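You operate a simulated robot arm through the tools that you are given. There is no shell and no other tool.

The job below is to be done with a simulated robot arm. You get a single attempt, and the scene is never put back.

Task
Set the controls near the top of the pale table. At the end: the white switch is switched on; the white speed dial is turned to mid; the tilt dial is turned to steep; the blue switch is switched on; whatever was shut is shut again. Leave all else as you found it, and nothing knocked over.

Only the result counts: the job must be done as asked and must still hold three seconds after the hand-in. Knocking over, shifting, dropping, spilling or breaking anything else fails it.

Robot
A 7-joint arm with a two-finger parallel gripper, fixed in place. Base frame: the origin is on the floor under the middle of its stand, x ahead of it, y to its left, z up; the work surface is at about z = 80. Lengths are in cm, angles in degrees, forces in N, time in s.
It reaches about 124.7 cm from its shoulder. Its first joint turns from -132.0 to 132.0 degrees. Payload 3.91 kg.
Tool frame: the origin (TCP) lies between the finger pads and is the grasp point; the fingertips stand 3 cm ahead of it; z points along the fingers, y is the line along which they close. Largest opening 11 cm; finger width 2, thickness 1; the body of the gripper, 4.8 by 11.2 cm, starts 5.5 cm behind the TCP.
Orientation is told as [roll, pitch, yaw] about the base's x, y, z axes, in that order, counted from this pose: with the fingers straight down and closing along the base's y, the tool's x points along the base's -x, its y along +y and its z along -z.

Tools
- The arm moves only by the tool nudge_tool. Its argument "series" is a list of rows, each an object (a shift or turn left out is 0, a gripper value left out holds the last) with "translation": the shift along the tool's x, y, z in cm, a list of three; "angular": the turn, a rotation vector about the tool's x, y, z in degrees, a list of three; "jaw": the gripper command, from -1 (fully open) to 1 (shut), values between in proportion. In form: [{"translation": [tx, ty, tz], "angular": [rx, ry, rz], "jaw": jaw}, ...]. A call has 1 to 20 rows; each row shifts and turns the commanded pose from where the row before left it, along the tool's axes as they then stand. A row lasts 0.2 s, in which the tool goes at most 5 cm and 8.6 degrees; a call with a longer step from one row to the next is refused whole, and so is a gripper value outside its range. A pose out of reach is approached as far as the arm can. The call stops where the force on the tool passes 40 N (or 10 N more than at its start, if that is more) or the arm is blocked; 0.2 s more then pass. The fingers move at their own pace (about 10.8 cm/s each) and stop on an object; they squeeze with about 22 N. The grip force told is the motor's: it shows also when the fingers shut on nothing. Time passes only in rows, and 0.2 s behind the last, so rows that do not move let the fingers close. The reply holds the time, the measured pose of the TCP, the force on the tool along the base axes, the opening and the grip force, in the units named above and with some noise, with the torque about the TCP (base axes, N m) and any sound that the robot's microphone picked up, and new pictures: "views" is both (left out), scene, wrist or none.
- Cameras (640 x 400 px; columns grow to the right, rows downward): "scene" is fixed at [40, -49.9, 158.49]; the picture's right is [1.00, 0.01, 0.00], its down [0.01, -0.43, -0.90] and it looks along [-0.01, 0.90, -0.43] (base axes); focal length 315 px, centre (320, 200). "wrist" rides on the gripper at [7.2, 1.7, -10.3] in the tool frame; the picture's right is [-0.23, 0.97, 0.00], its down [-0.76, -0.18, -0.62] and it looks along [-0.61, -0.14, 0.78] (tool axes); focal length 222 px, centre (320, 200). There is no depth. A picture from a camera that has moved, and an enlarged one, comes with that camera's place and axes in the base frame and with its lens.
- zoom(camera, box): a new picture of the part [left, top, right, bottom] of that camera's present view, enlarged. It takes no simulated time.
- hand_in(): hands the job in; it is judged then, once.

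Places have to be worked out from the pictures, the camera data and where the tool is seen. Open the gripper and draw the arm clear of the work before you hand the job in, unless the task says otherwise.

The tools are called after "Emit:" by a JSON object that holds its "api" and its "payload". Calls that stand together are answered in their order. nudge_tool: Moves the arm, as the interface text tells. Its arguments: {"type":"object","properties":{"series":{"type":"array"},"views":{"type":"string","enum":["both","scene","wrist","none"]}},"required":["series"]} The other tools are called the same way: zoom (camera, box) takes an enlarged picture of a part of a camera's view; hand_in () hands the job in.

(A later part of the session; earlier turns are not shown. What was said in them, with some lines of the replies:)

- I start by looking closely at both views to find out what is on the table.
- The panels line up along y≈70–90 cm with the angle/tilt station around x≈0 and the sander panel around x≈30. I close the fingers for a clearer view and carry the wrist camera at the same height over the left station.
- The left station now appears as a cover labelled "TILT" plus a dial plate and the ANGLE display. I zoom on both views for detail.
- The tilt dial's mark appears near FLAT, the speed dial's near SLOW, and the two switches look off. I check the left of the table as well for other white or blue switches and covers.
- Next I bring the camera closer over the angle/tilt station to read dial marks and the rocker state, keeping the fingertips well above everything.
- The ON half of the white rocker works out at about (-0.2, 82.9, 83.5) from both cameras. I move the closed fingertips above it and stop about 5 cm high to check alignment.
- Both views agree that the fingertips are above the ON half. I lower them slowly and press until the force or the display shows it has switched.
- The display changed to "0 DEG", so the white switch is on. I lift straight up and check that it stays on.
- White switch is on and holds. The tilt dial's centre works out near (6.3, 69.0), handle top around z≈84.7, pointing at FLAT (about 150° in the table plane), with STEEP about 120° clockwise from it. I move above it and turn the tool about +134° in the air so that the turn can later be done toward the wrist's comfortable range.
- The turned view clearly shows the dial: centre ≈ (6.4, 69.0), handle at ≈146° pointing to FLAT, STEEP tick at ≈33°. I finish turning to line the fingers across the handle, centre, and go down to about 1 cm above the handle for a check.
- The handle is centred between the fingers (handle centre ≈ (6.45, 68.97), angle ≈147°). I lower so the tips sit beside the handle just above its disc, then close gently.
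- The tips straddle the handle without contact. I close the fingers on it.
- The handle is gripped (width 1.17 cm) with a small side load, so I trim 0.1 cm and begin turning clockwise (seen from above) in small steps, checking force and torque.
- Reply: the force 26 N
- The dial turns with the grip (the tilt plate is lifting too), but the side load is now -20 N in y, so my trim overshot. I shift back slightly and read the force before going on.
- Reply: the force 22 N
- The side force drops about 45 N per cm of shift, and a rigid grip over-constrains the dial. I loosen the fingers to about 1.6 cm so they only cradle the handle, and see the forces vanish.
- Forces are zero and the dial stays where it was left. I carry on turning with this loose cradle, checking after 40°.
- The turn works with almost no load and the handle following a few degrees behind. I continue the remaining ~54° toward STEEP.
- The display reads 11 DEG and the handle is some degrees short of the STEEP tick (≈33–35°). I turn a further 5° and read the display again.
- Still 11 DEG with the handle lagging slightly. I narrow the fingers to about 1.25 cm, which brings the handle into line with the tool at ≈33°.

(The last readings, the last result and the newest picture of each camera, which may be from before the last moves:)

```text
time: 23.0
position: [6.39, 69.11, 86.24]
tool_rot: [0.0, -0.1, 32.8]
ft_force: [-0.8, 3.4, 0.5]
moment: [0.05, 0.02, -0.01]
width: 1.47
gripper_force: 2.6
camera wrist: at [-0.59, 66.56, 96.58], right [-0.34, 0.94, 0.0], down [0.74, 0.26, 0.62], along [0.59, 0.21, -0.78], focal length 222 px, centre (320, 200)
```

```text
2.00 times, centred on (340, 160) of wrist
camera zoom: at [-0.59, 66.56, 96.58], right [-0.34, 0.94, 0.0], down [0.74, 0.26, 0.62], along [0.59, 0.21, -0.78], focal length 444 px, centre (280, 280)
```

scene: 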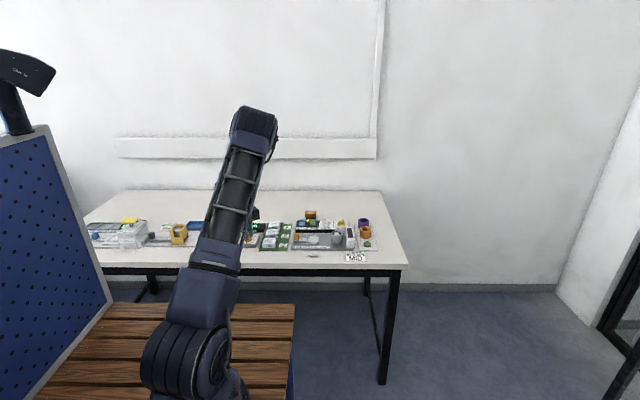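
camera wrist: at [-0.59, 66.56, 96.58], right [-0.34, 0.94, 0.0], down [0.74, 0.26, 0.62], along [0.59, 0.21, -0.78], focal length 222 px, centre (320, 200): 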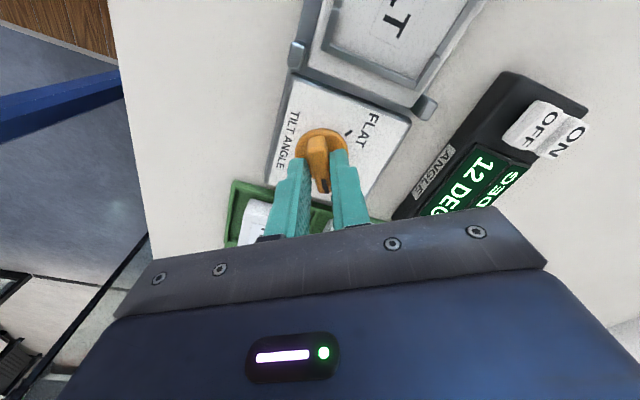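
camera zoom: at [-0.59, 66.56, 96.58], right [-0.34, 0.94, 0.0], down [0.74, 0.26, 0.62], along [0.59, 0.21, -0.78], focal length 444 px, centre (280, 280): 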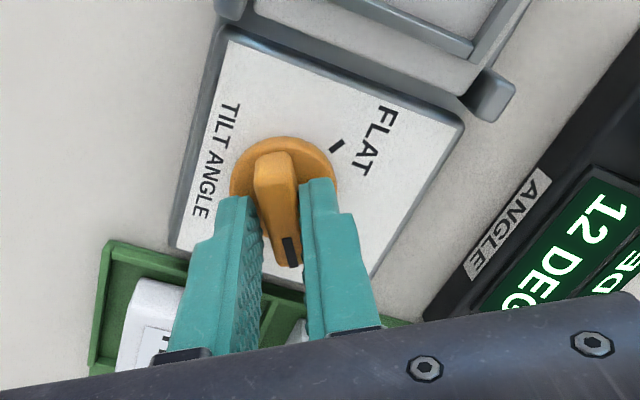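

Display now reads 12 DEG. I close fully to bring the handle to the exact tool angle.

Emit:
{"api": "nudge_tool", "payload": {"series": [{"jaw": 1}, {"jaw": 1}, {}], "views": "wrist"}}

Emit:
{"api": "zoom", "payload": {"camera": "wrist", "box": [220, 60, 460, 260]}}

```text
time: 23.8
position: [6.42, 69.16, 86.26]
tool_rot: [0.2, 0.0, 32.9]
ft_force: [-11.2, 26.5, -3.5]
moment: [0.84, -0.25, -0.03]
width: 1.19
gripper_force: 44.9
camera wrist: at [-0.66, 66.65, 96.59], right [-0.34, 0.94, 0.0], down [0.74, 0.26, 0.62], along [0.59, 0.21, -0.78], focal length 222 px, centre (320, 200)
```

wrist: 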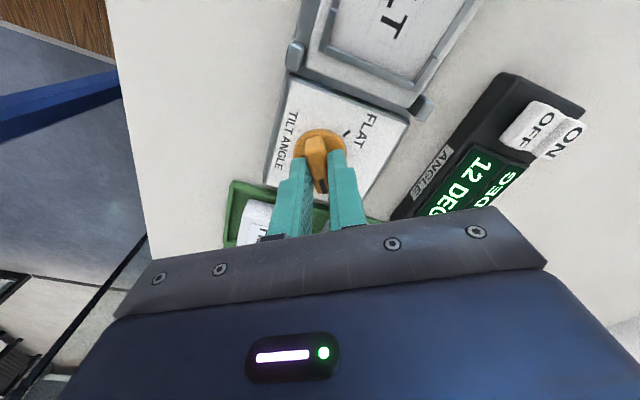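

```text
2.00 times, centred on (340, 160) of wrist
camera zoom: at [-0.66, 66.65, 96.59], right [-0.34, 0.94, 0.0], down [0.74, 0.26, 0.62], along [0.59, 0.21, -0.78], focal length 444 px, centre (280, 280)
```

zoom: 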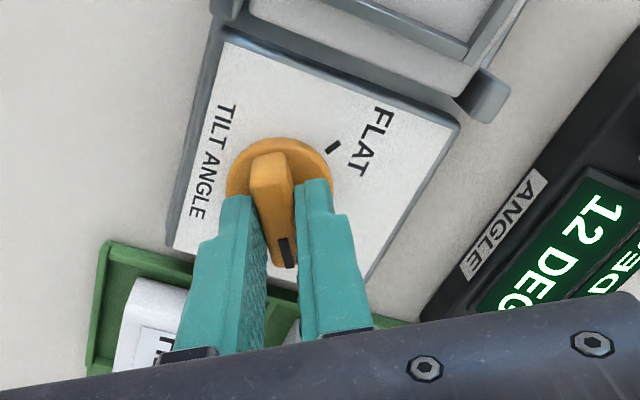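

The dial is at 12 DEG and aligned; the full grip loads it sideways, so I open right away, lift clear, and look at the result.

Emit:
{"api": "nudge_tool", "payload": {"series": [{"jaw": 0.3}, {"jaw": 0.0}, {"translation": [0, 0, -2]}, {"translation": [0, 0, -3]}, {"translation": [0, 0, -3]}, {"translation": [0, 0, -2]}, {}], "views": "both"}}

Emit:
{"api": "zoom", "payload": {"camera": "wrist", "box": [220, 60, 460, 260]}}

Emit:
{"api": "zoom", "payload": {"camera": "scene", "box": [205, 195, 305, 265]}}

```text
time: 25.4
position: [6.6, 69.0, 96.25]
tool_rot: [0.1, 0.0, 32.9]
ft_force: [0.9, -0.4, -0.2]
moment: [0.01, 0.04, 0.0]
width: 5.46
gripper_force: 0.1
camera wrist: at [-0.47, 66.52, 106.58], right [-0.34, 0.94, 0.0], down [0.74, 0.26, 0.62], along [0.59, 0.21, -0.78], focal length 222 px, centre (320, 200)
```

scene: 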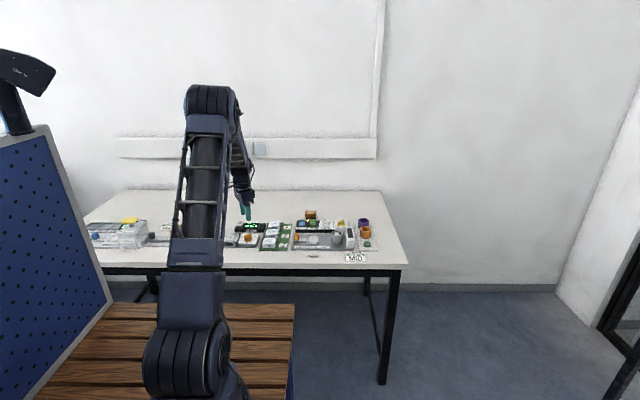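
wrist: 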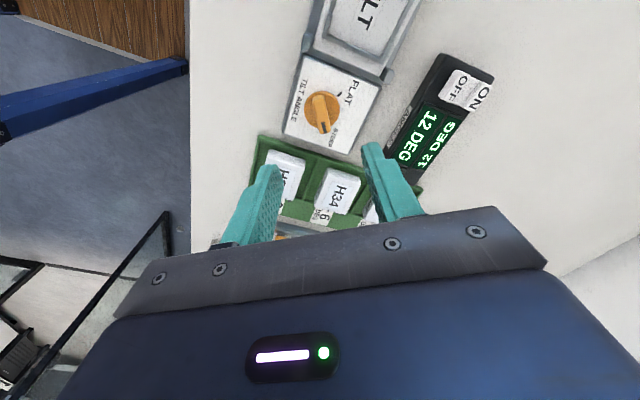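

```text
2.00 times, centred on (340, 160) of wrist
camera zoom: at [-0.47, 66.52, 106.58], right [-0.34, 0.94, 0.0], down [0.74, 0.26, 0.62], along [0.59, 0.21, -0.78], focal length 444 px, centre (280, 280)
```

zoom: 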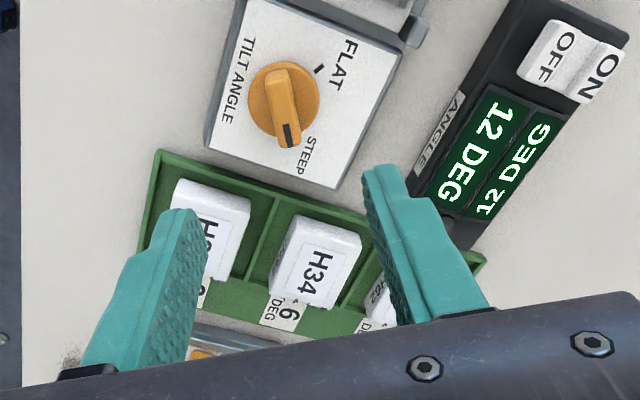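

```text
5.71 times, centred on (255, 230) of scene
camera zoom: at [40.0, -49.9, 158.49], right [1.0, 0.01, 0.0], down [0.01, -0.43, -0.9], along [-0.01, 0.9, -0.43], focal length 1798 px, centre (691, 29)
```

zoom: 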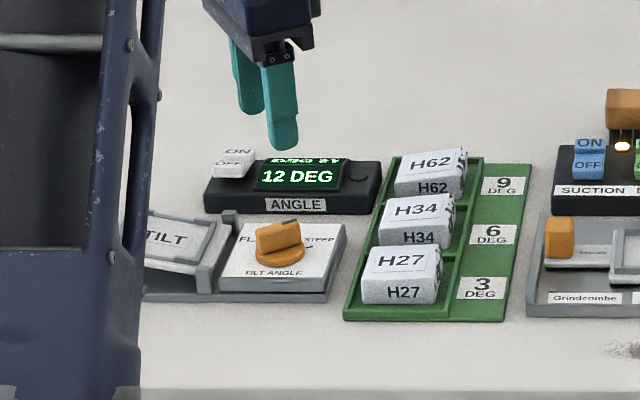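

The tilt dial now points at STEEP (measured 32.7°) with the display at 12 DEG, and the station has not moved. Next I go over to the suction/speed panel for a close look, staying at z≈100.

Emit:
{"api": "nudge_tool", "payload": {"series": [{"translation": [-3.9, -1.14, -0.7]}, {"translation": [-3.9, -1.14, -0.7]}, {"translation": [-3.9, -1.14, -0.7]}, {"translation": [-3.9, -1.14, -0.7]}, {"translation": [-3.9, -1.14, -0.7]}, {"translation": [-3.9, -1.14, -0.7]}, {}], "views": "both"}}

Emit:
{"api": "zoom", "payload": {"camera": "wrist", "box": [200, 0, 500, 200]}}

Emit:
{"api": "zoom", "payload": {"camera": "scene", "box": [285, 195, 385, 265]}}

```text
time: 27.0
position: [30.1, 75.93, 100.49]
tool_rot: [0.0, 0.0, 32.8]
ft_force: [-1.3, -0.6, 0.7]
moment: [0.0, -0.03, -0.03]
width: 5.46
gripper_force: 0.0
camera wrist: at [23.0, 73.48, 110.73], right [-0.34, 0.94, 0.0], down [0.74, 0.26, 0.62], along [0.59, 0.21, -0.78], focal length 222 px, centre (320, 200)
```

scene: 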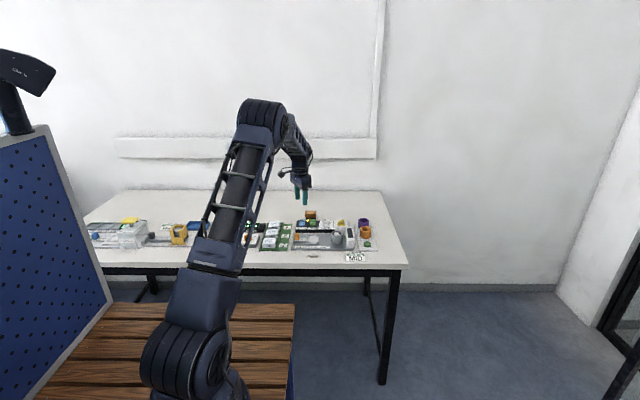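
wrist: 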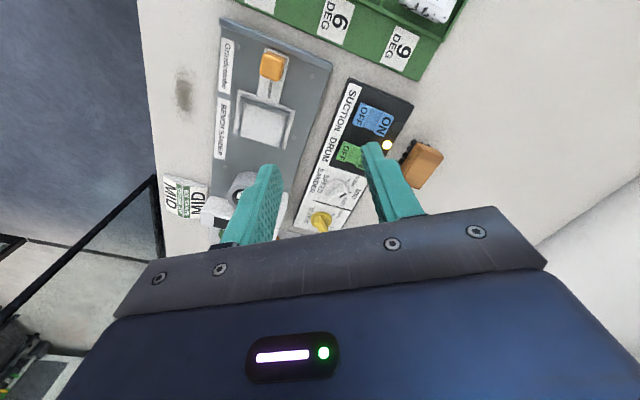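

```text
2.00 times, centred on (350, 100) of wrist
camera zoom: at [23.0, 73.48, 110.73], right [-0.34, 0.94, 0.0], down [0.74, 0.26, 0.62], along [0.59, 0.21, -0.78], focal length 444 px, centre (260, 400)
```

zoom: 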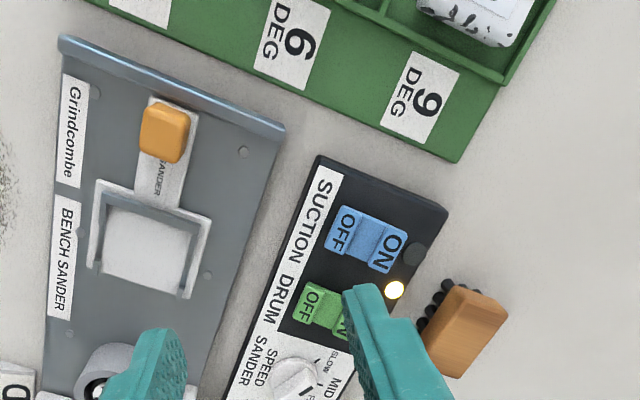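

```text
5.71 times, centred on (335, 230) of scene
camera zoom: at [40.0, -49.9, 158.49], right [1.0, 0.01, 0.0], down [0.01, -0.43, -0.9], along [-0.01, 0.9, -0.43], focal length 1798 px, centre (234, 29)
```

zoom: 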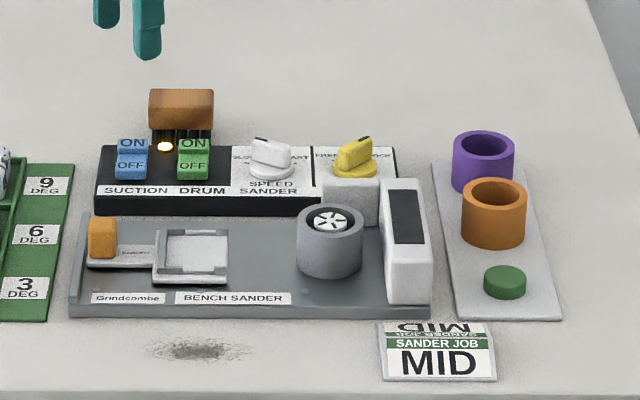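

I need an unobstructed view of the lamps and the speed/lock dials, so I close the fingers and move forward about 6 cm.

Emit:
{"api": "nudge_tool", "payload": {"series": [{"translation": [-3, 2, 0], "jaw": 1}, {"translation": [-3, 2, 0]}, {}], "views": "wrist"}}

Emit:
{"api": "zoom", "payload": {"camera": "wrist", "box": [200, 0, 400, 200]}}

```text
time: 27.8
position: [32.74, 82.62, 100.47]
tool_rot: [0.1, 0.0, 33.0]
ft_force: [-0.2, -0.4, 0.2]
moment: [-0.01, 0.0, 0.02]
width: 0.02
gripper_force: 22.0
camera wrist: at [25.64, 80.08, 110.74], right [-0.34, 0.94, 0.0], down [0.74, 0.26, 0.62], along [0.59, 0.21, -0.78], focal length 222 px, centre (320, 200)
```

wrist: 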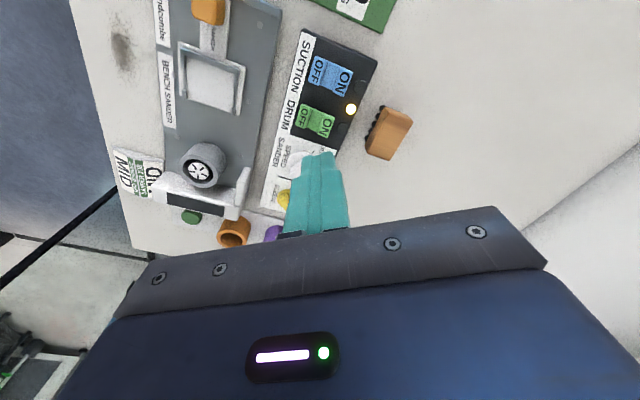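

```text
2.00 times, centred on (300, 100) of wrist
camera zoom: at [25.64, 80.08, 110.74], right [-0.34, 0.94, 0.0], down [0.74, 0.26, 0.62], along [0.59, 0.21, -0.78], focal length 444 px, centre (360, 400)
```

zoom: 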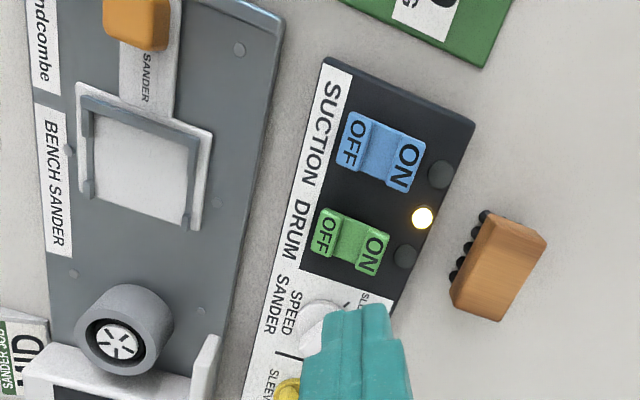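

The blue rocker's lamp is dark (off), with ON at ≈(29.8, 84.3, 83.7); the lit lamp is a separate middle one. I move above the blue ON half and go down to just above it.

Emit:
{"api": "nudge_tool", "payload": {"series": [{"translation": [1.54, 3.03, 0]}, {"translation": [0, 0, 4]}, {"translation": [0, 0, 4]}, {"translation": [0, 0, 3]}, {}], "views": "both"}}

Emit:
{"api": "zoom", "payload": {"camera": "wrist", "box": [220, 60, 420, 260]}}

Emit:
{"api": "zoom", "payload": {"camera": "scene", "box": [285, 195, 385, 265]}}

```text
time: 29.0
position: [29.92, 84.38, 89.52]
tool_rot: [0.0, 0.0, 32.8]
ft_force: [-0.1, 0.0, 0.9]
moment: [0.0, -0.02, 0.0]
width: 0.0
gripper_force: 21.9
camera wrist: at [22.92, 81.91, 99.81], right [-0.34, 0.94, 0.0], down [0.74, 0.26, 0.62], along [0.59, 0.21, -0.78], focal length 222 px, centre (320, 200)
```

scene: 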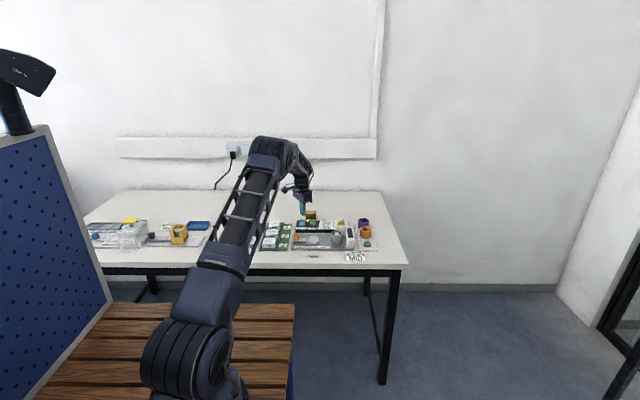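
wrist: 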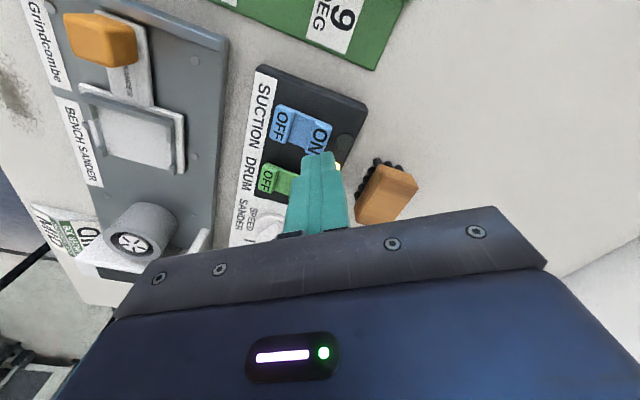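

```text
2.00 times, centred on (320, 160) of wrist
camera zoom: at [22.92, 81.91, 99.81], right [-0.34, 0.94, 0.0], down [0.74, 0.26, 0.62], along [0.59, 0.21, -0.78], focal length 444 px, centre (320, 280)
```

zoom: 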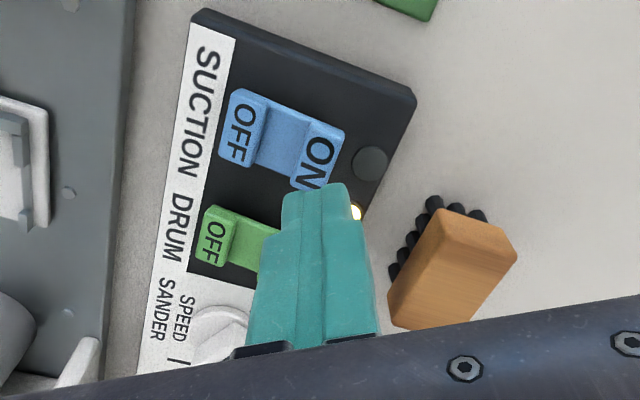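

```text
5.71 times, centred on (335, 230) of scene
camera zoom: at [40.0, -49.9, 158.49], right [1.0, 0.01, 0.0], down [0.01, -0.43, -0.9], along [-0.01, 0.9, -0.43], focal length 1798 px, centre (234, 29)
```

zoom: 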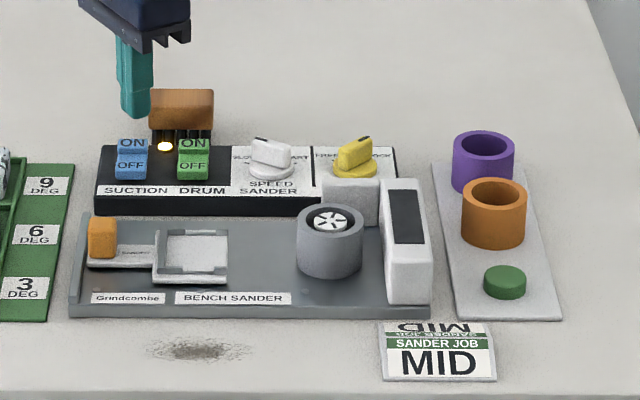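

The ON half is right under the fingertips (≈(29.4, 84.2)). I press down in small steps.

Emit:
{"api": "nudge_tool", "payload": {"series": [{"translation": [0.25, 0.16, 1.6]}, {"translation": [0, 0, 0.5]}, {"translation": [0, 0, 0.4]}, {"translation": [0, 0, 0.4]}, {}], "views": "both"}}

Emit:
{"api": "zoom", "payload": {"camera": "scene", "box": [285, 195, 385, 265]}}

Emit:
{"api": "zoom", "payload": {"camera": "wrist", "box": [220, 60, 420, 260]}}

```text
time: 30.2
position: [29.47, 84.34, 86.56]
tool_rot: [0.0, 0.0, 32.9]
ft_force: [0.1, -1.8, 4.0]
moment: [-0.03, 0.02, 0.0]
width: 0.0
gripper_force: 21.6
camera wrist: at [22.44, 81.76, 96.87], right [-0.34, 0.94, 0.0], down [0.74, 0.26, 0.62], along [0.59, 0.21, -0.78], focal length 222 px, centre (320, 200)
```

scene: 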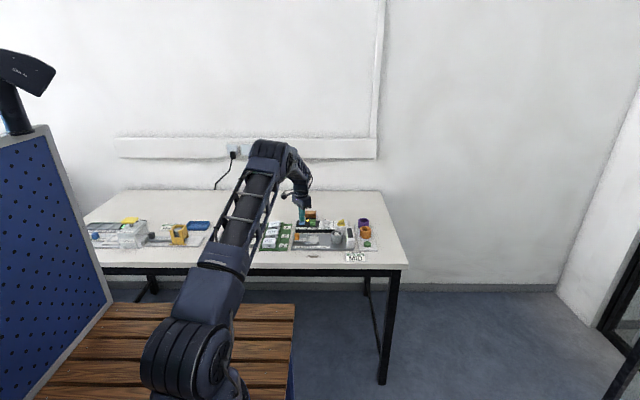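
wrist: 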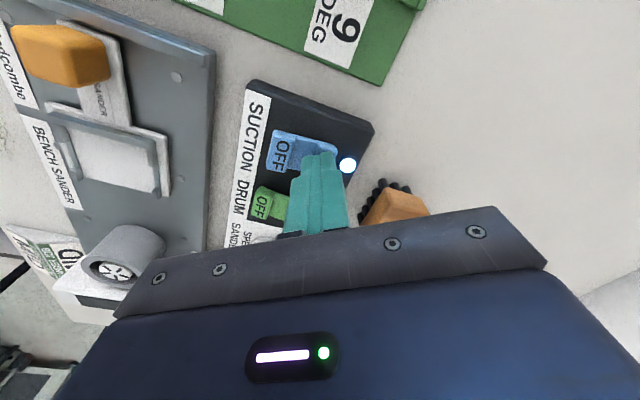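

```text
5.71 times, centred on (335, 230) of scene
camera zoom: at [40.0, -49.9, 158.49], right [1.0, 0.01, 0.0], down [0.01, -0.43, -0.9], along [-0.01, 0.9, -0.43], focal length 1798 px, centre (234, 29)
```

zoom: 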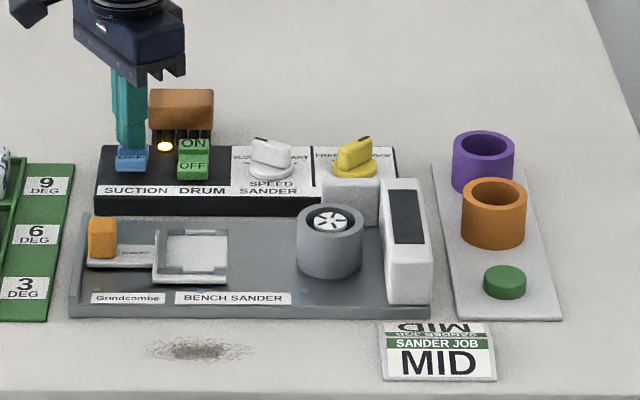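

```text
2.00 times, centred on (320, 160) of wrist
camera zoom: at [22.44, 81.76, 96.87], right [-0.34, 0.94, 0.0], down [0.74, 0.26, 0.62], along [0.59, 0.21, -0.78], focal length 444 px, centre (320, 280)
```

zoom: 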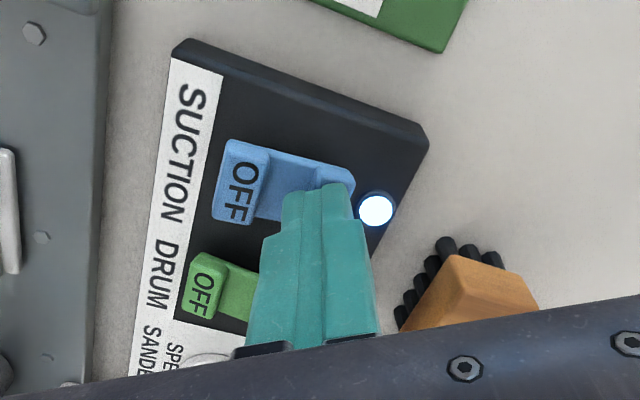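

The blue switch's lamp lit up, so it is on. I lift off, move above the white speed dial, and turn the tool so the camera looks at the dial from the front with the jaws half open.

Emit:
{"api": "nudge_tool", "payload": {"series": [{"translation": [0, 0, -2]}, {"translation": [0, 0, -4]}, {"translation": [0, 0, -4]}, {"translation": [-2.35, -3.43, -0.5], "jaw": -0.2}, {"translation": [-2.35, -3.43, -0.5]}, {"translation": [-2.35, -3.43, 0]}, {"angular": [0, 0, -8.5]}, {"angular": [0, 0, -8.5]}, {"angular": [0, 0, -8.5]}, {"angular": [0, 0, -8.5]}, {"angular": [0, 0, -8.5]}, {"angular": [0, 0, -8.5]}, {"angular": [0, 0, -8.5]}, {"angular": [0, 0, -8.5]}, {"angular": [0, 0, -8.5]}, {"angular": [0, 0, -8.5]}, {}], "views": "both"}}

Emit:
{"api": "zoom", "payload": {"camera": "wrist", "box": [200, 40, 440, 240]}}

Emit:
{"api": "zoom", "payload": {"camera": "scene", "box": [285, 195, 385, 265]}}

```text
time: 33.8
position: [40.97, 79.58, 97.55]
tool_rot: [0.0, 0.0, 117.9]
ft_force: [0.1, -0.9, -0.9]
moment: [-0.02, 0.01, -0.03]
width: 6.61
gripper_force: 0.0
camera wrist: at [42.84, 72.28, 107.96], right [-0.97, -0.26, 0.0], down [-0.2, 0.76, 0.62], along [-0.16, 0.6, -0.78], focal length 222 px, centre (320, 200)
```

scene: 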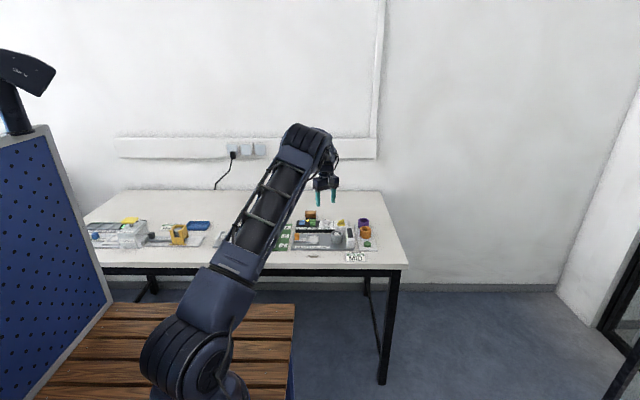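
wrist: 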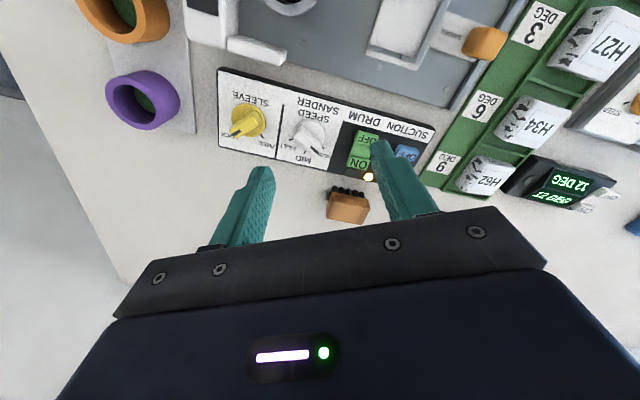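

```text
2.00 times, centred on (320, 140) of wrist
camera zoom: at [42.84, 72.28, 107.96], right [-0.97, -0.26, 0.0], down [-0.2, 0.76, 0.62], along [-0.16, 0.6, -0.78], focal length 444 px, centre (320, 320)
```

zoom: 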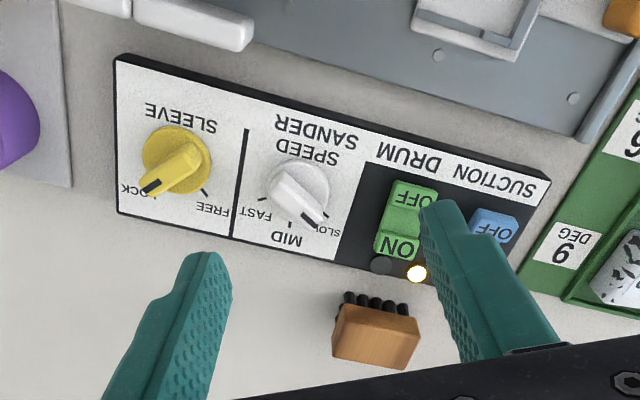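

```text
5.71 times, centred on (335, 230) of scene
camera zoom: at [40.0, -49.9, 158.49], right [1.0, 0.01, 0.0], down [0.01, -0.43, -0.9], along [-0.01, 0.9, -0.43], focal length 1798 px, centre (234, 29)
```

zoom: 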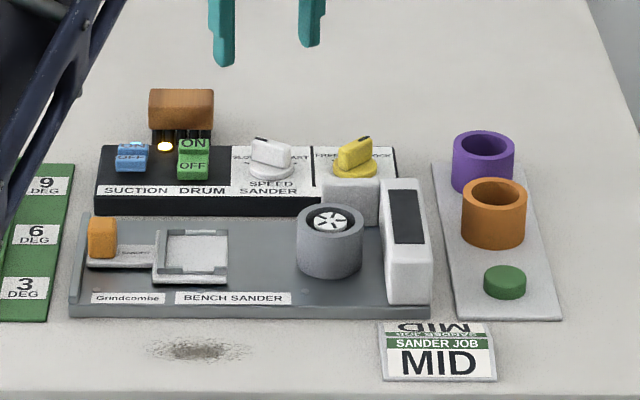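

Blue switch lamp holds and the yellow dial is a separate SLEEVE free/lock, to be left alone. The speed dial centre works out at ≈(41.5, 82.6) with its handle pointing at SLOW (~140–147°) and MID straight to +y. I line up over it at ψ≈144° and come down to just above the handle.

Emit:
{"api": "nudge_tool", "payload": {"series": [{"angular": [0, 0, -8.6]}, {"angular": [0, 0, -8.6]}, {"angular": [0, 0, -8.6]}, {"translation": [-1.4, -2.72, 0]}, {"translation": [0, 0, 3]}, {"translation": [0, 0, 3]}, {"translation": [0, 0, 2.3]}, {}], "views": "both"}}

Emit:
{"api": "zoom", "payload": {"camera": "wrist", "box": [220, 60, 460, 260]}}

Emit:
{"api": "zoom", "payload": {"camera": "scene", "box": [285, 195, 385, 265]}}

```text
time: 35.6
position: [41.63, 82.45, 89.2]
tool_rot: [0.0, 0.0, 143.8]
ft_force: [-0.2, -0.6, 0.8]
moment: [-0.02, 0.02, -0.04]
width: 6.61
gripper_force: 0.0
camera wrist: at [46.39, 76.83, 99.57], right [-0.76, -0.65, 0.0], down [-0.51, 0.59, 0.62], along [-0.41, 0.47, -0.78], focal length 222 px, centre (320, 200)
```

scene: 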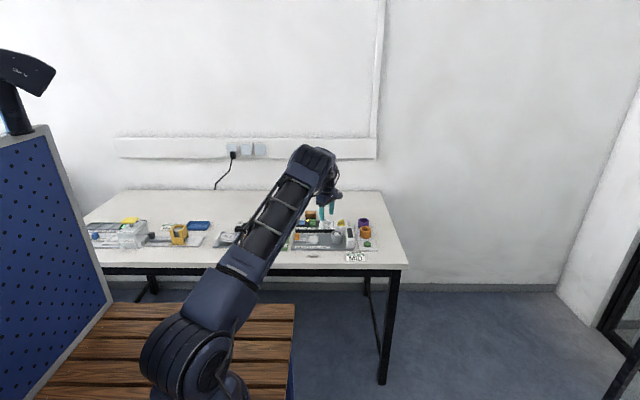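
wrist: 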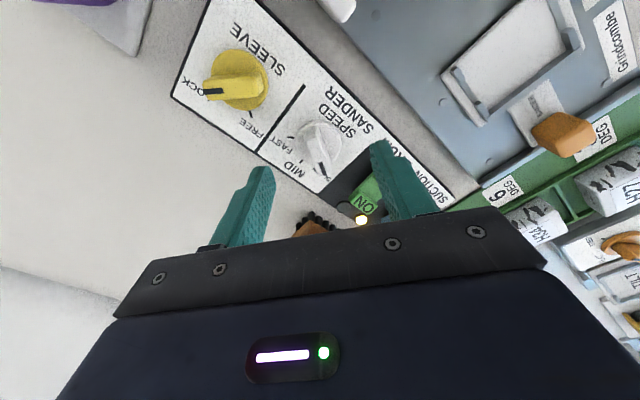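

```text
2.00 times, centred on (340, 160) of wrist
camera zoom: at [46.39, 76.83, 99.57], right [-0.76, -0.65, 0.0], down [-0.51, 0.59, 0.62], along [-0.41, 0.47, -0.78], focal length 444 px, centre (280, 280)
```

zoom: 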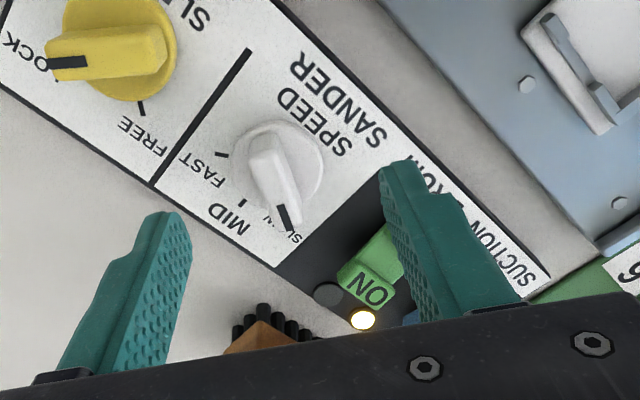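

```text
5.71 times, centred on (335, 230) of scene
camera zoom: at [40.0, -49.9, 158.49], right [1.0, 0.01, 0.0], down [0.01, -0.43, -0.9], along [-0.01, 0.9, -0.43], focal length 1798 px, centre (234, 29)
```

zoom: 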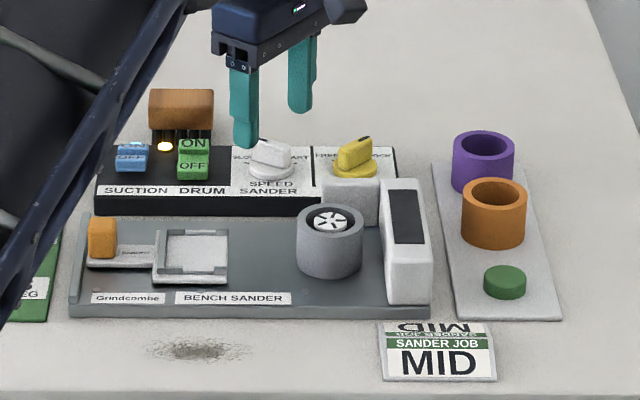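

The handle is centred between the fingers (≈(41.6, 82.7), angle ≈146°; MID tick ≈ 90–92°). I trim, lower beside the handle, and narrow the fingers to a loose cradle.

Emit:
{"api": "nudge_tool", "payload": {"series": [{"translation": [-0.13, -0.18, 1.0], "angular": [0, 0, -2]}, {"translation": [0, 0, 1.0]}, {"translation": [0, 0, 0.6]}, {"translation": [0, 0, 0.3]}, {"jaw": 0.4}, {"jaw": 0.71}, {"jaw": 0.71}, {}], "views": "wrist"}}

Emit:
{"api": "zoom", "payload": {"camera": "wrist", "box": [220, 60, 460, 260]}}

```text
time: 37.4
position: [41.48, 82.85, 86.45]
tool_rot: [0.0, 0.0, 145.7]
ft_force: [0.0, -0.1, -0.2]
moment: [0.01, 0.02, 0.0]
width: 1.58
gripper_force: 0.1
camera wrist: at [46.46, 77.3, 96.74], right [-0.74, -0.68, 0.0], down [-0.53, 0.58, 0.62], along [-0.42, 0.46, -0.78], focal length 222 px, centre (320, 200)
```

wrist: 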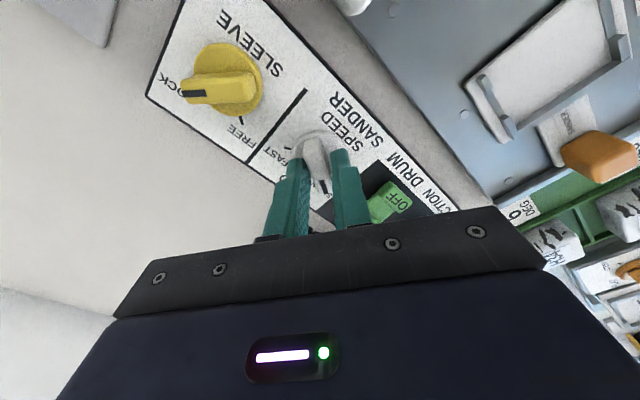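

```text
2.00 times, centred on (340, 160) of wrist
camera zoom: at [46.46, 77.3, 96.74], right [-0.74, -0.68, 0.0], down [-0.53, 0.58, 0.62], along [-0.42, 0.46, -0.78], focal length 444 px, centre (280, 280)
```

zoom: 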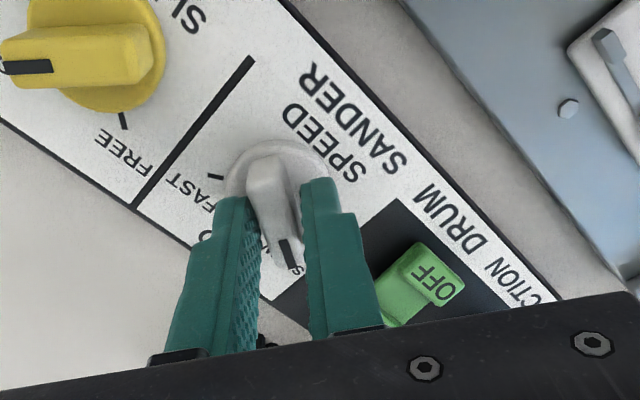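

The cradle is in place with zero force. I turn clockwise 56° toward MID.

Emit:
{"api": "nudge_tool", "payload": {"series": [{"angular": [0, 0, 8]}, {"angular": [0, 0, 8]}, {"angular": [0, 0, 8]}, {"angular": [0, 0, 8]}, {"angular": [0, 0, 8]}, {"angular": [0, 0, 8]}, {"angular": [0, 0, 7.7]}, {}], "views": "wrist"}}

Emit:
{"api": "zoom", "payload": {"camera": "wrist", "box": [220, 60, 460, 260]}}

```text
time: 39.2
position: [41.44, 82.75, 86.29]
tool_rot: [0.0, -0.1, 89.9]
ft_force: [1.7, 0.3, -0.8]
moment: [0.02, -0.02, 0.0]
width: 1.68
gripper_force: 0.9
camera wrist: at [39.7, 75.46, 96.72], right [-0.97, 0.23, 0.0], down [0.18, 0.76, 0.62], along [0.14, 0.61, -0.78], focal length 222 px, centre (320, 200)
```

wrist: 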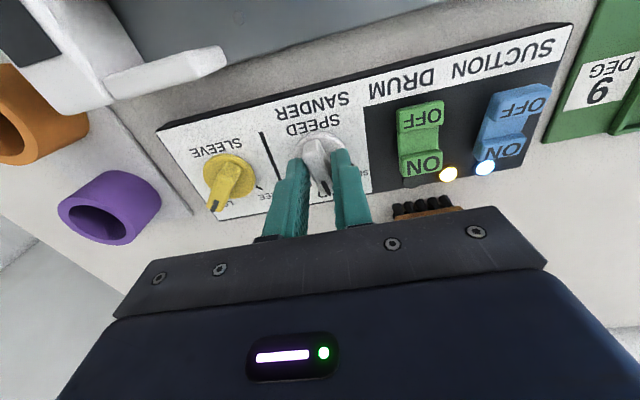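

```text
2.00 times, centred on (340, 160) of wrist
camera zoom: at [39.7, 75.46, 96.72], right [-0.97, 0.23, 0.0], down [0.18, 0.76, 0.62], along [0.14, 0.61, -0.78], focal length 444 px, centre (280, 280)
```

zoom: 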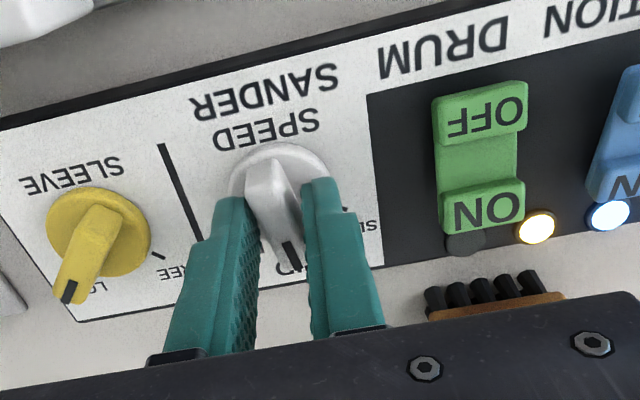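

The handle has followed, lagging by several degrees. I narrow the fingers gradually to about the handle thickness to bring it into line with ψ=90°.

Emit:
{"api": "nudge_tool", "payload": {"series": [{"jaw": 0.75}, {"jaw": 0.77}, {"jaw": 0.78}, {"jaw": 0.79}, {}], "views": "wrist"}}

Emit:
{"api": "zoom", "payload": {"camera": "wrist", "box": [220, 60, 460, 260]}}

```text
time: 40.4
position: [41.56, 82.78, 86.37]
tool_rot: [0.0, 0.1, 89.9]
ft_force: [1.0, 0.3, 0.2]
moment: [0.0, 0.0, -0.01]
width: 1.19
gripper_force: 0.9
camera wrist: at [39.71, 75.46, 96.73], right [-0.97, 0.23, 0.0], down [0.18, 0.76, 0.62], along [0.14, 0.61, -0.78], focal length 222 px, centre (320, 200)
```

wrist: 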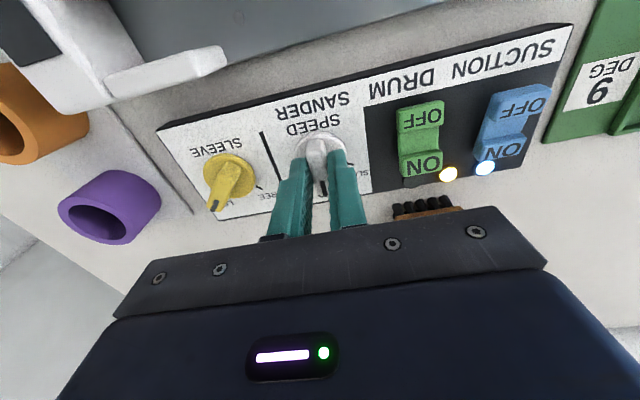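

```text
2.00 times, centred on (340, 160) of wrist
camera zoom: at [39.71, 75.46, 96.73], right [-0.97, 0.23, 0.0], down [0.18, 0.76, 0.62], along [0.14, 0.61, -0.78], focal length 444 px, centre (280, 280)
```

zoom: 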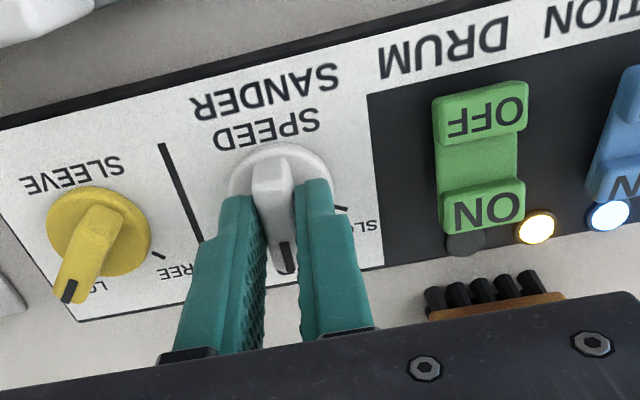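

The handle is aligned at 90° with almost no force. I open moderately and lift straight up, then inspect.

Emit:
{"api": "nudge_tool", "payload": {"series": [{"jaw": 0.5}, {"jaw": 0.36}, {"translation": [0, 0, -2]}, {"translation": [0, 0, -3]}, {"translation": [0, 0, -4]}, {"translation": [0, 0, -4]}, {}], "views": "both"}}

Emit:
{"api": "zoom", "payload": {"camera": "wrist", "box": [200, 40, 440, 240]}}

Emit:
{"api": "zoom", "payload": {"camera": "scene", "box": [285, 195, 385, 265]}}

```text
time: 42.0
position: [41.56, 82.86, 99.39]
tool_rot: [0.0, 0.0, 90.0]
ft_force: [0.6, 0.7, 0.4]
moment: [0.01, -0.03, 0.02]
width: 3.54
gripper_force: 0.2
camera wrist: at [39.79, 75.41, 109.71], right [-0.97, 0.23, 0.0], down [0.18, 0.76, 0.62], along [0.14, 0.61, -0.78], focal length 222 px, centre (320, 200)
```

scene: 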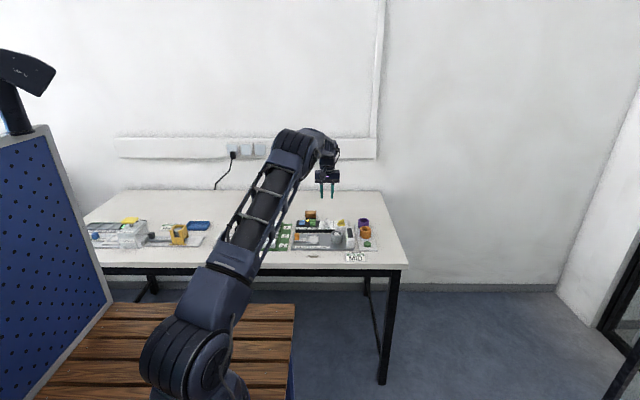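
wrist: 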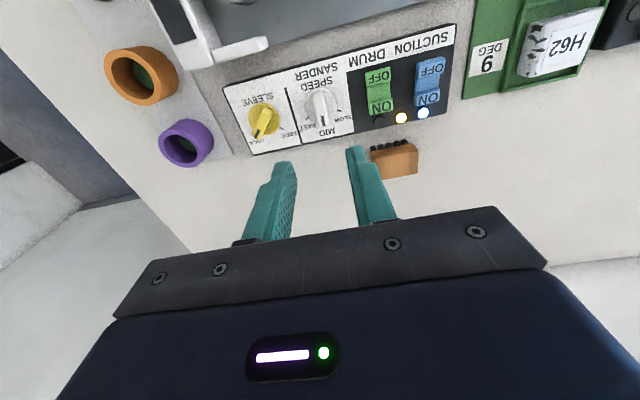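

```text
2.00 times, centred on (320, 140) of wrist
camera zoom: at [39.79, 75.41, 109.71], right [-0.97, 0.23, 0.0], down [0.18, 0.76, 0.62], along [0.14, 0.61, -0.78], focal length 444 px, centre (320, 320)
```

zoom: 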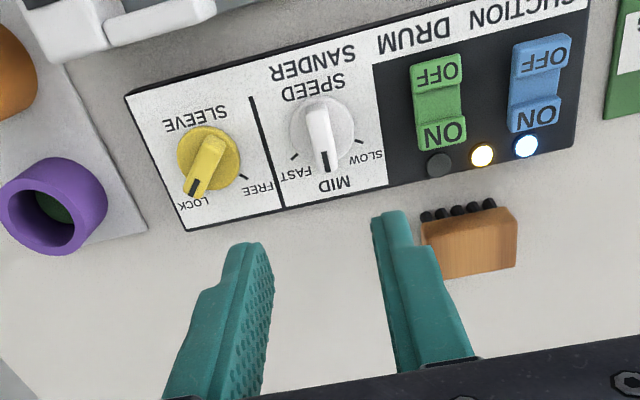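

```text
5.71 times, centred on (335, 230) of scene
camera zoom: at [40.0, -49.9, 158.49], right [1.0, 0.01, 0.0], down [0.01, -0.43, -0.9], along [-0.01, 0.9, -0.43], focal length 1798 px, centre (234, 29)
```

zoom: 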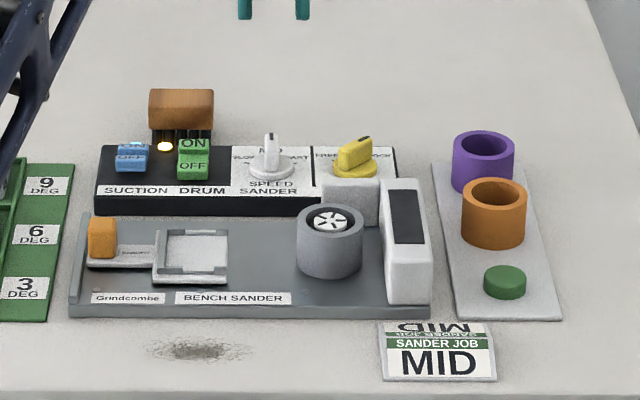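

The speed dial now points straight at MID (measured 89°), with both switch states holding. Before finishing I check the rest of the table for any other matching control or anything disturbed.

Emit:
{"api": "zoom", "payload": {"camera": "scene", "box": [80, 195, 180, 265]}}

Emit:
{"api": "zoom", "payload": {"camera": "scene", "box": [150, 195, 250, 265]}}

```text
5.71 times, centred on (130, 230) of scene
camera zoom: at [40.0, -49.9, 158.49], right [1.0, 0.01, 0.0], down [0.01, -0.43, -0.9], along [-0.01, 0.9, -0.43], focal length 1798 px, centre (1406, 29)
```

zoom: 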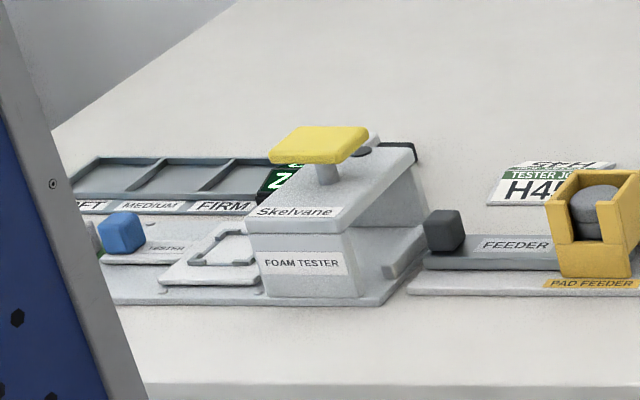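

```text
5.71 times, centred on (200, 230) of scene
camera zoom: at [40.0, -49.9, 158.49], right [1.0, 0.01, 0.0], down [0.01, -0.43, -0.9], along [-0.01, 0.9, -0.43], focal length 1798 px, centre (1006, 29)
```

zoom: 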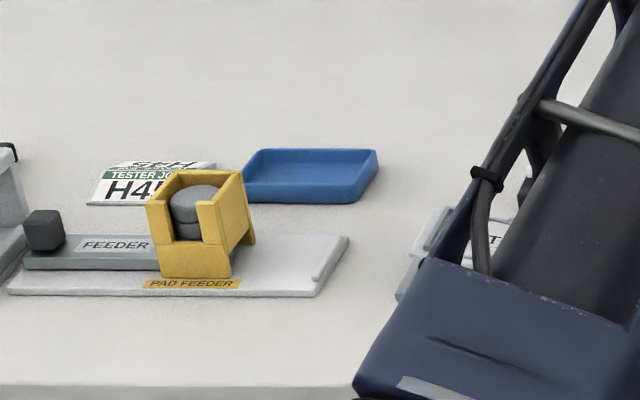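

No other matching controls exist and nothing else has changed. I open the gripper, rise, and draw the arm back to about its starting place, then do a final check.

Emit:
{"api": "nudge_tool", "payload": {"series": [{"translation": [0, 0, -4]}, {"translation": [0, 0, -4]}, {"translation": [0, 0, -4], "jaw": -1}, {"translation": [3.7, 1.7, 0]}, {"translation": [3.7, 1.7, 0]}, {"translation": [3.7, 1.7, 0]}, {"translation": [3.7, 1.7, 0]}, {"translation": [3.7, 1.7, 0]}, {"translation": [3.7, 1.7, 0]}, {"translation": [3.7, 1.7, 0]}, {}, {}], "views": "both"}}

Emit:
{"api": "zoom", "payload": {"camera": "scene", "box": [205, 195, 305, 265]}}

Emit:
{"api": "zoom", "payload": {"camera": "scene", "box": [285, 195, 385, 265]}}

Emit:
{"api": "zoom", "payload": {"camera": "wrist", "box": [200, 40, 520, 240]}}

```text
time: 44.6
position: [29.61, 56.85, 111.4]
tool_rot: [0.0, 0.0, 89.9]
ft_force: [-0.3, -0.1, 0.1]
moment: [0.02, 0.02, 0.0]
width: 11.0
gripper_force: 0.1
camera wrist: at [27.79, 49.6, 121.73], right [-0.97, 0.23, 0.0], down [0.18, 0.76, 0.62], along [0.14, 0.61, -0.78], focal length 222 px, centre (320, 200)
```

scene: 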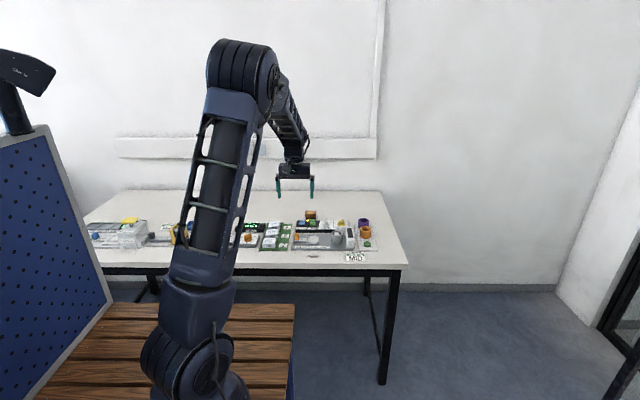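
wrist: 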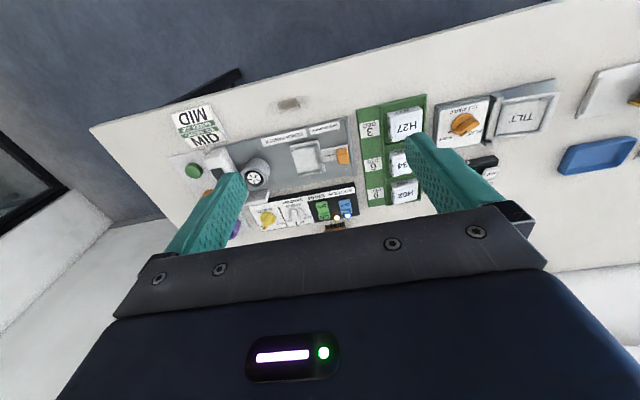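

```text
5.71 times, centred on (255, 230) of scene
camera zoom: at [40.0, -49.9, 158.49], right [1.0, 0.01, 0.0], down [0.01, -0.43, -0.9], along [-0.01, 0.9, -0.43], focal length 1798 px, centre (691, 29)
```

zoom: 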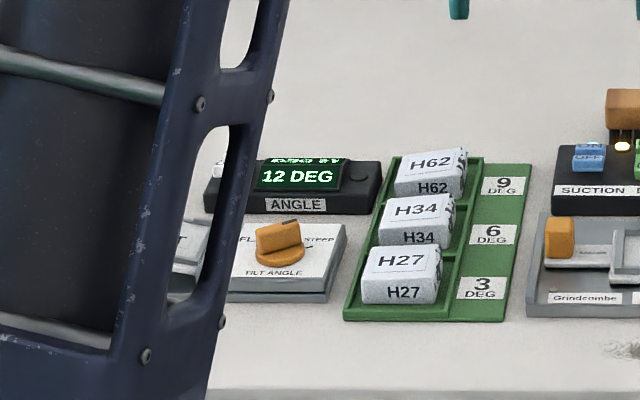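

```text
5.71 times, centred on (335, 230) of scene
camera zoom: at [40.0, -49.9, 158.49], right [1.0, 0.01, 0.0], down [0.01, -0.43, -0.9], along [-0.01, 0.9, -0.43], focal length 1798 px, centre (234, 29)
```

zoom: 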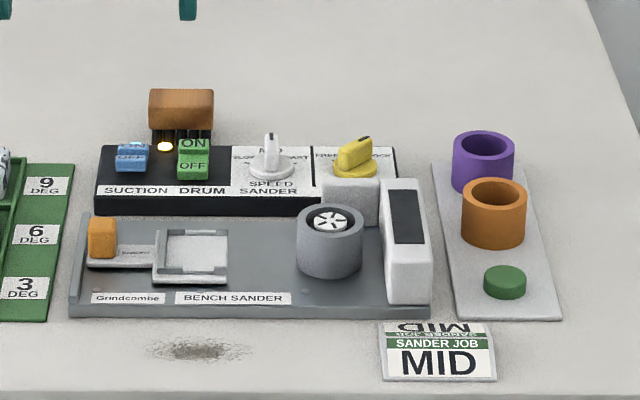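

```text
2.00 times, centred on (360, 140) of wrist
camera zoom: at [27.79, 49.6, 121.73], right [-0.97, 0.23, 0.0], down [0.18, 0.76, 0.62], along [0.14, 0.61, -0.78], focal length 444 px, centre (240, 320)
```

zoom: 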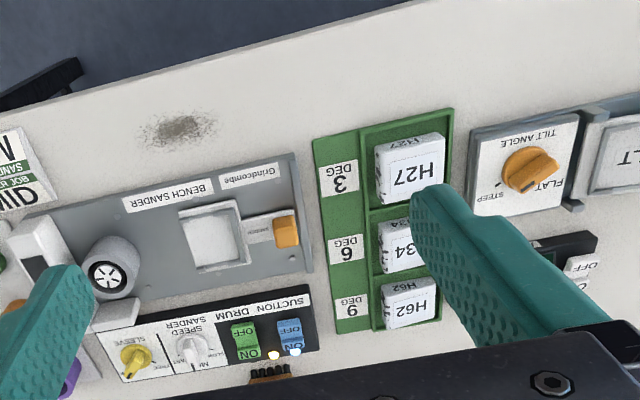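

Everything holds: 12 DEG shown, blue lamp on, speed at MID. One last close look at the tilt dial against its STEEP tick before handing in.

Emit:
{"api": "zoom", "payload": {"camera": "wrist", "box": [430, 85, 510, 155]}}

Emit:
{"api": "zoom", "payload": {"camera": "wrist", "box": [240, 180, 370, 240]}}

```text
5.71 times, centred on (470, 120) of wrist
camera zoom: at [27.79, 49.6, 121.73], right [-0.97, 0.23, 0.0], down [0.18, 0.76, 0.62], along [0.14, 0.61, -0.78], focal length 1269 px, centre (-537, 657)
```

zoom: 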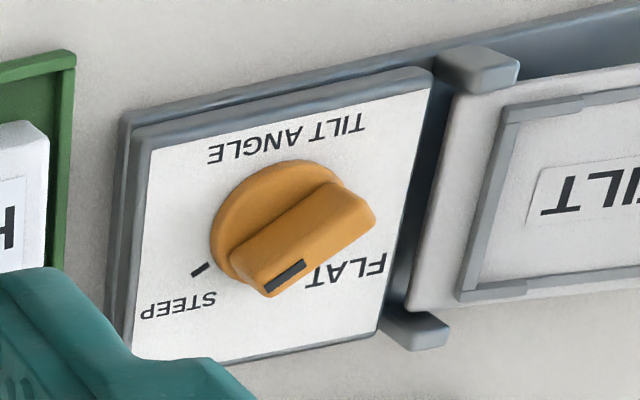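

```text
4.92 times, centred on (305, 210) of wrist
camera zoom: at [27.79, 49.6, 121.73], right [-0.97, 0.23, 0.0], down [0.18, 0.76, 0.62], along [0.14, 0.61, -0.78], focal length 1094 px, centre (394, 151)
```

zoom: 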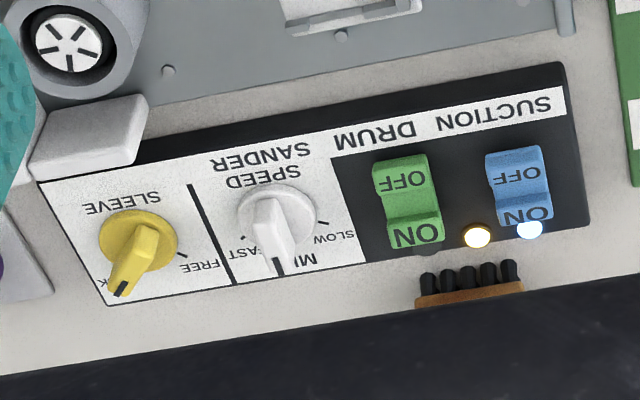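

The white switch, blue switch, speed dial (MID) and tilt dial (STEEP, 12 DEG) are all set. The yellow and green controls are unchanged, and the arm is clear with the gripper open, so I hand in.

Emit:
{"api": "hand_in", "payload": {}}

```text
The job is handed in.
```

I set all four controls and handed the job in; the result of the judging was not shown to me. The last pictures before hand-in showed:

- **White switch:** on. The ANGLE display came alive when I pressed it and stayed lit.
- **Blue switch:** on, with its lamp lit.
- **White speed dial:** pointing at MID, measured within about 1° of the mark.
- **Tilt dial:** pointing at STEEP, within a few degrees of its mark. The display reads 12 DEG and the tilt plate has risen with it.

None of these controls had a cover, so nothing needed opening or shutting again. The green switch, the yellow sleeve dial, the blocks and the other parts looked unchanged in the pictures. The first time I gripped the tilt dial, and again at the end of the turn, the side load on it reached about 20–29 N. The pictures showed no movement of its base afterwards.

The gripper was open and the arm was back near its starting place when I handed in.
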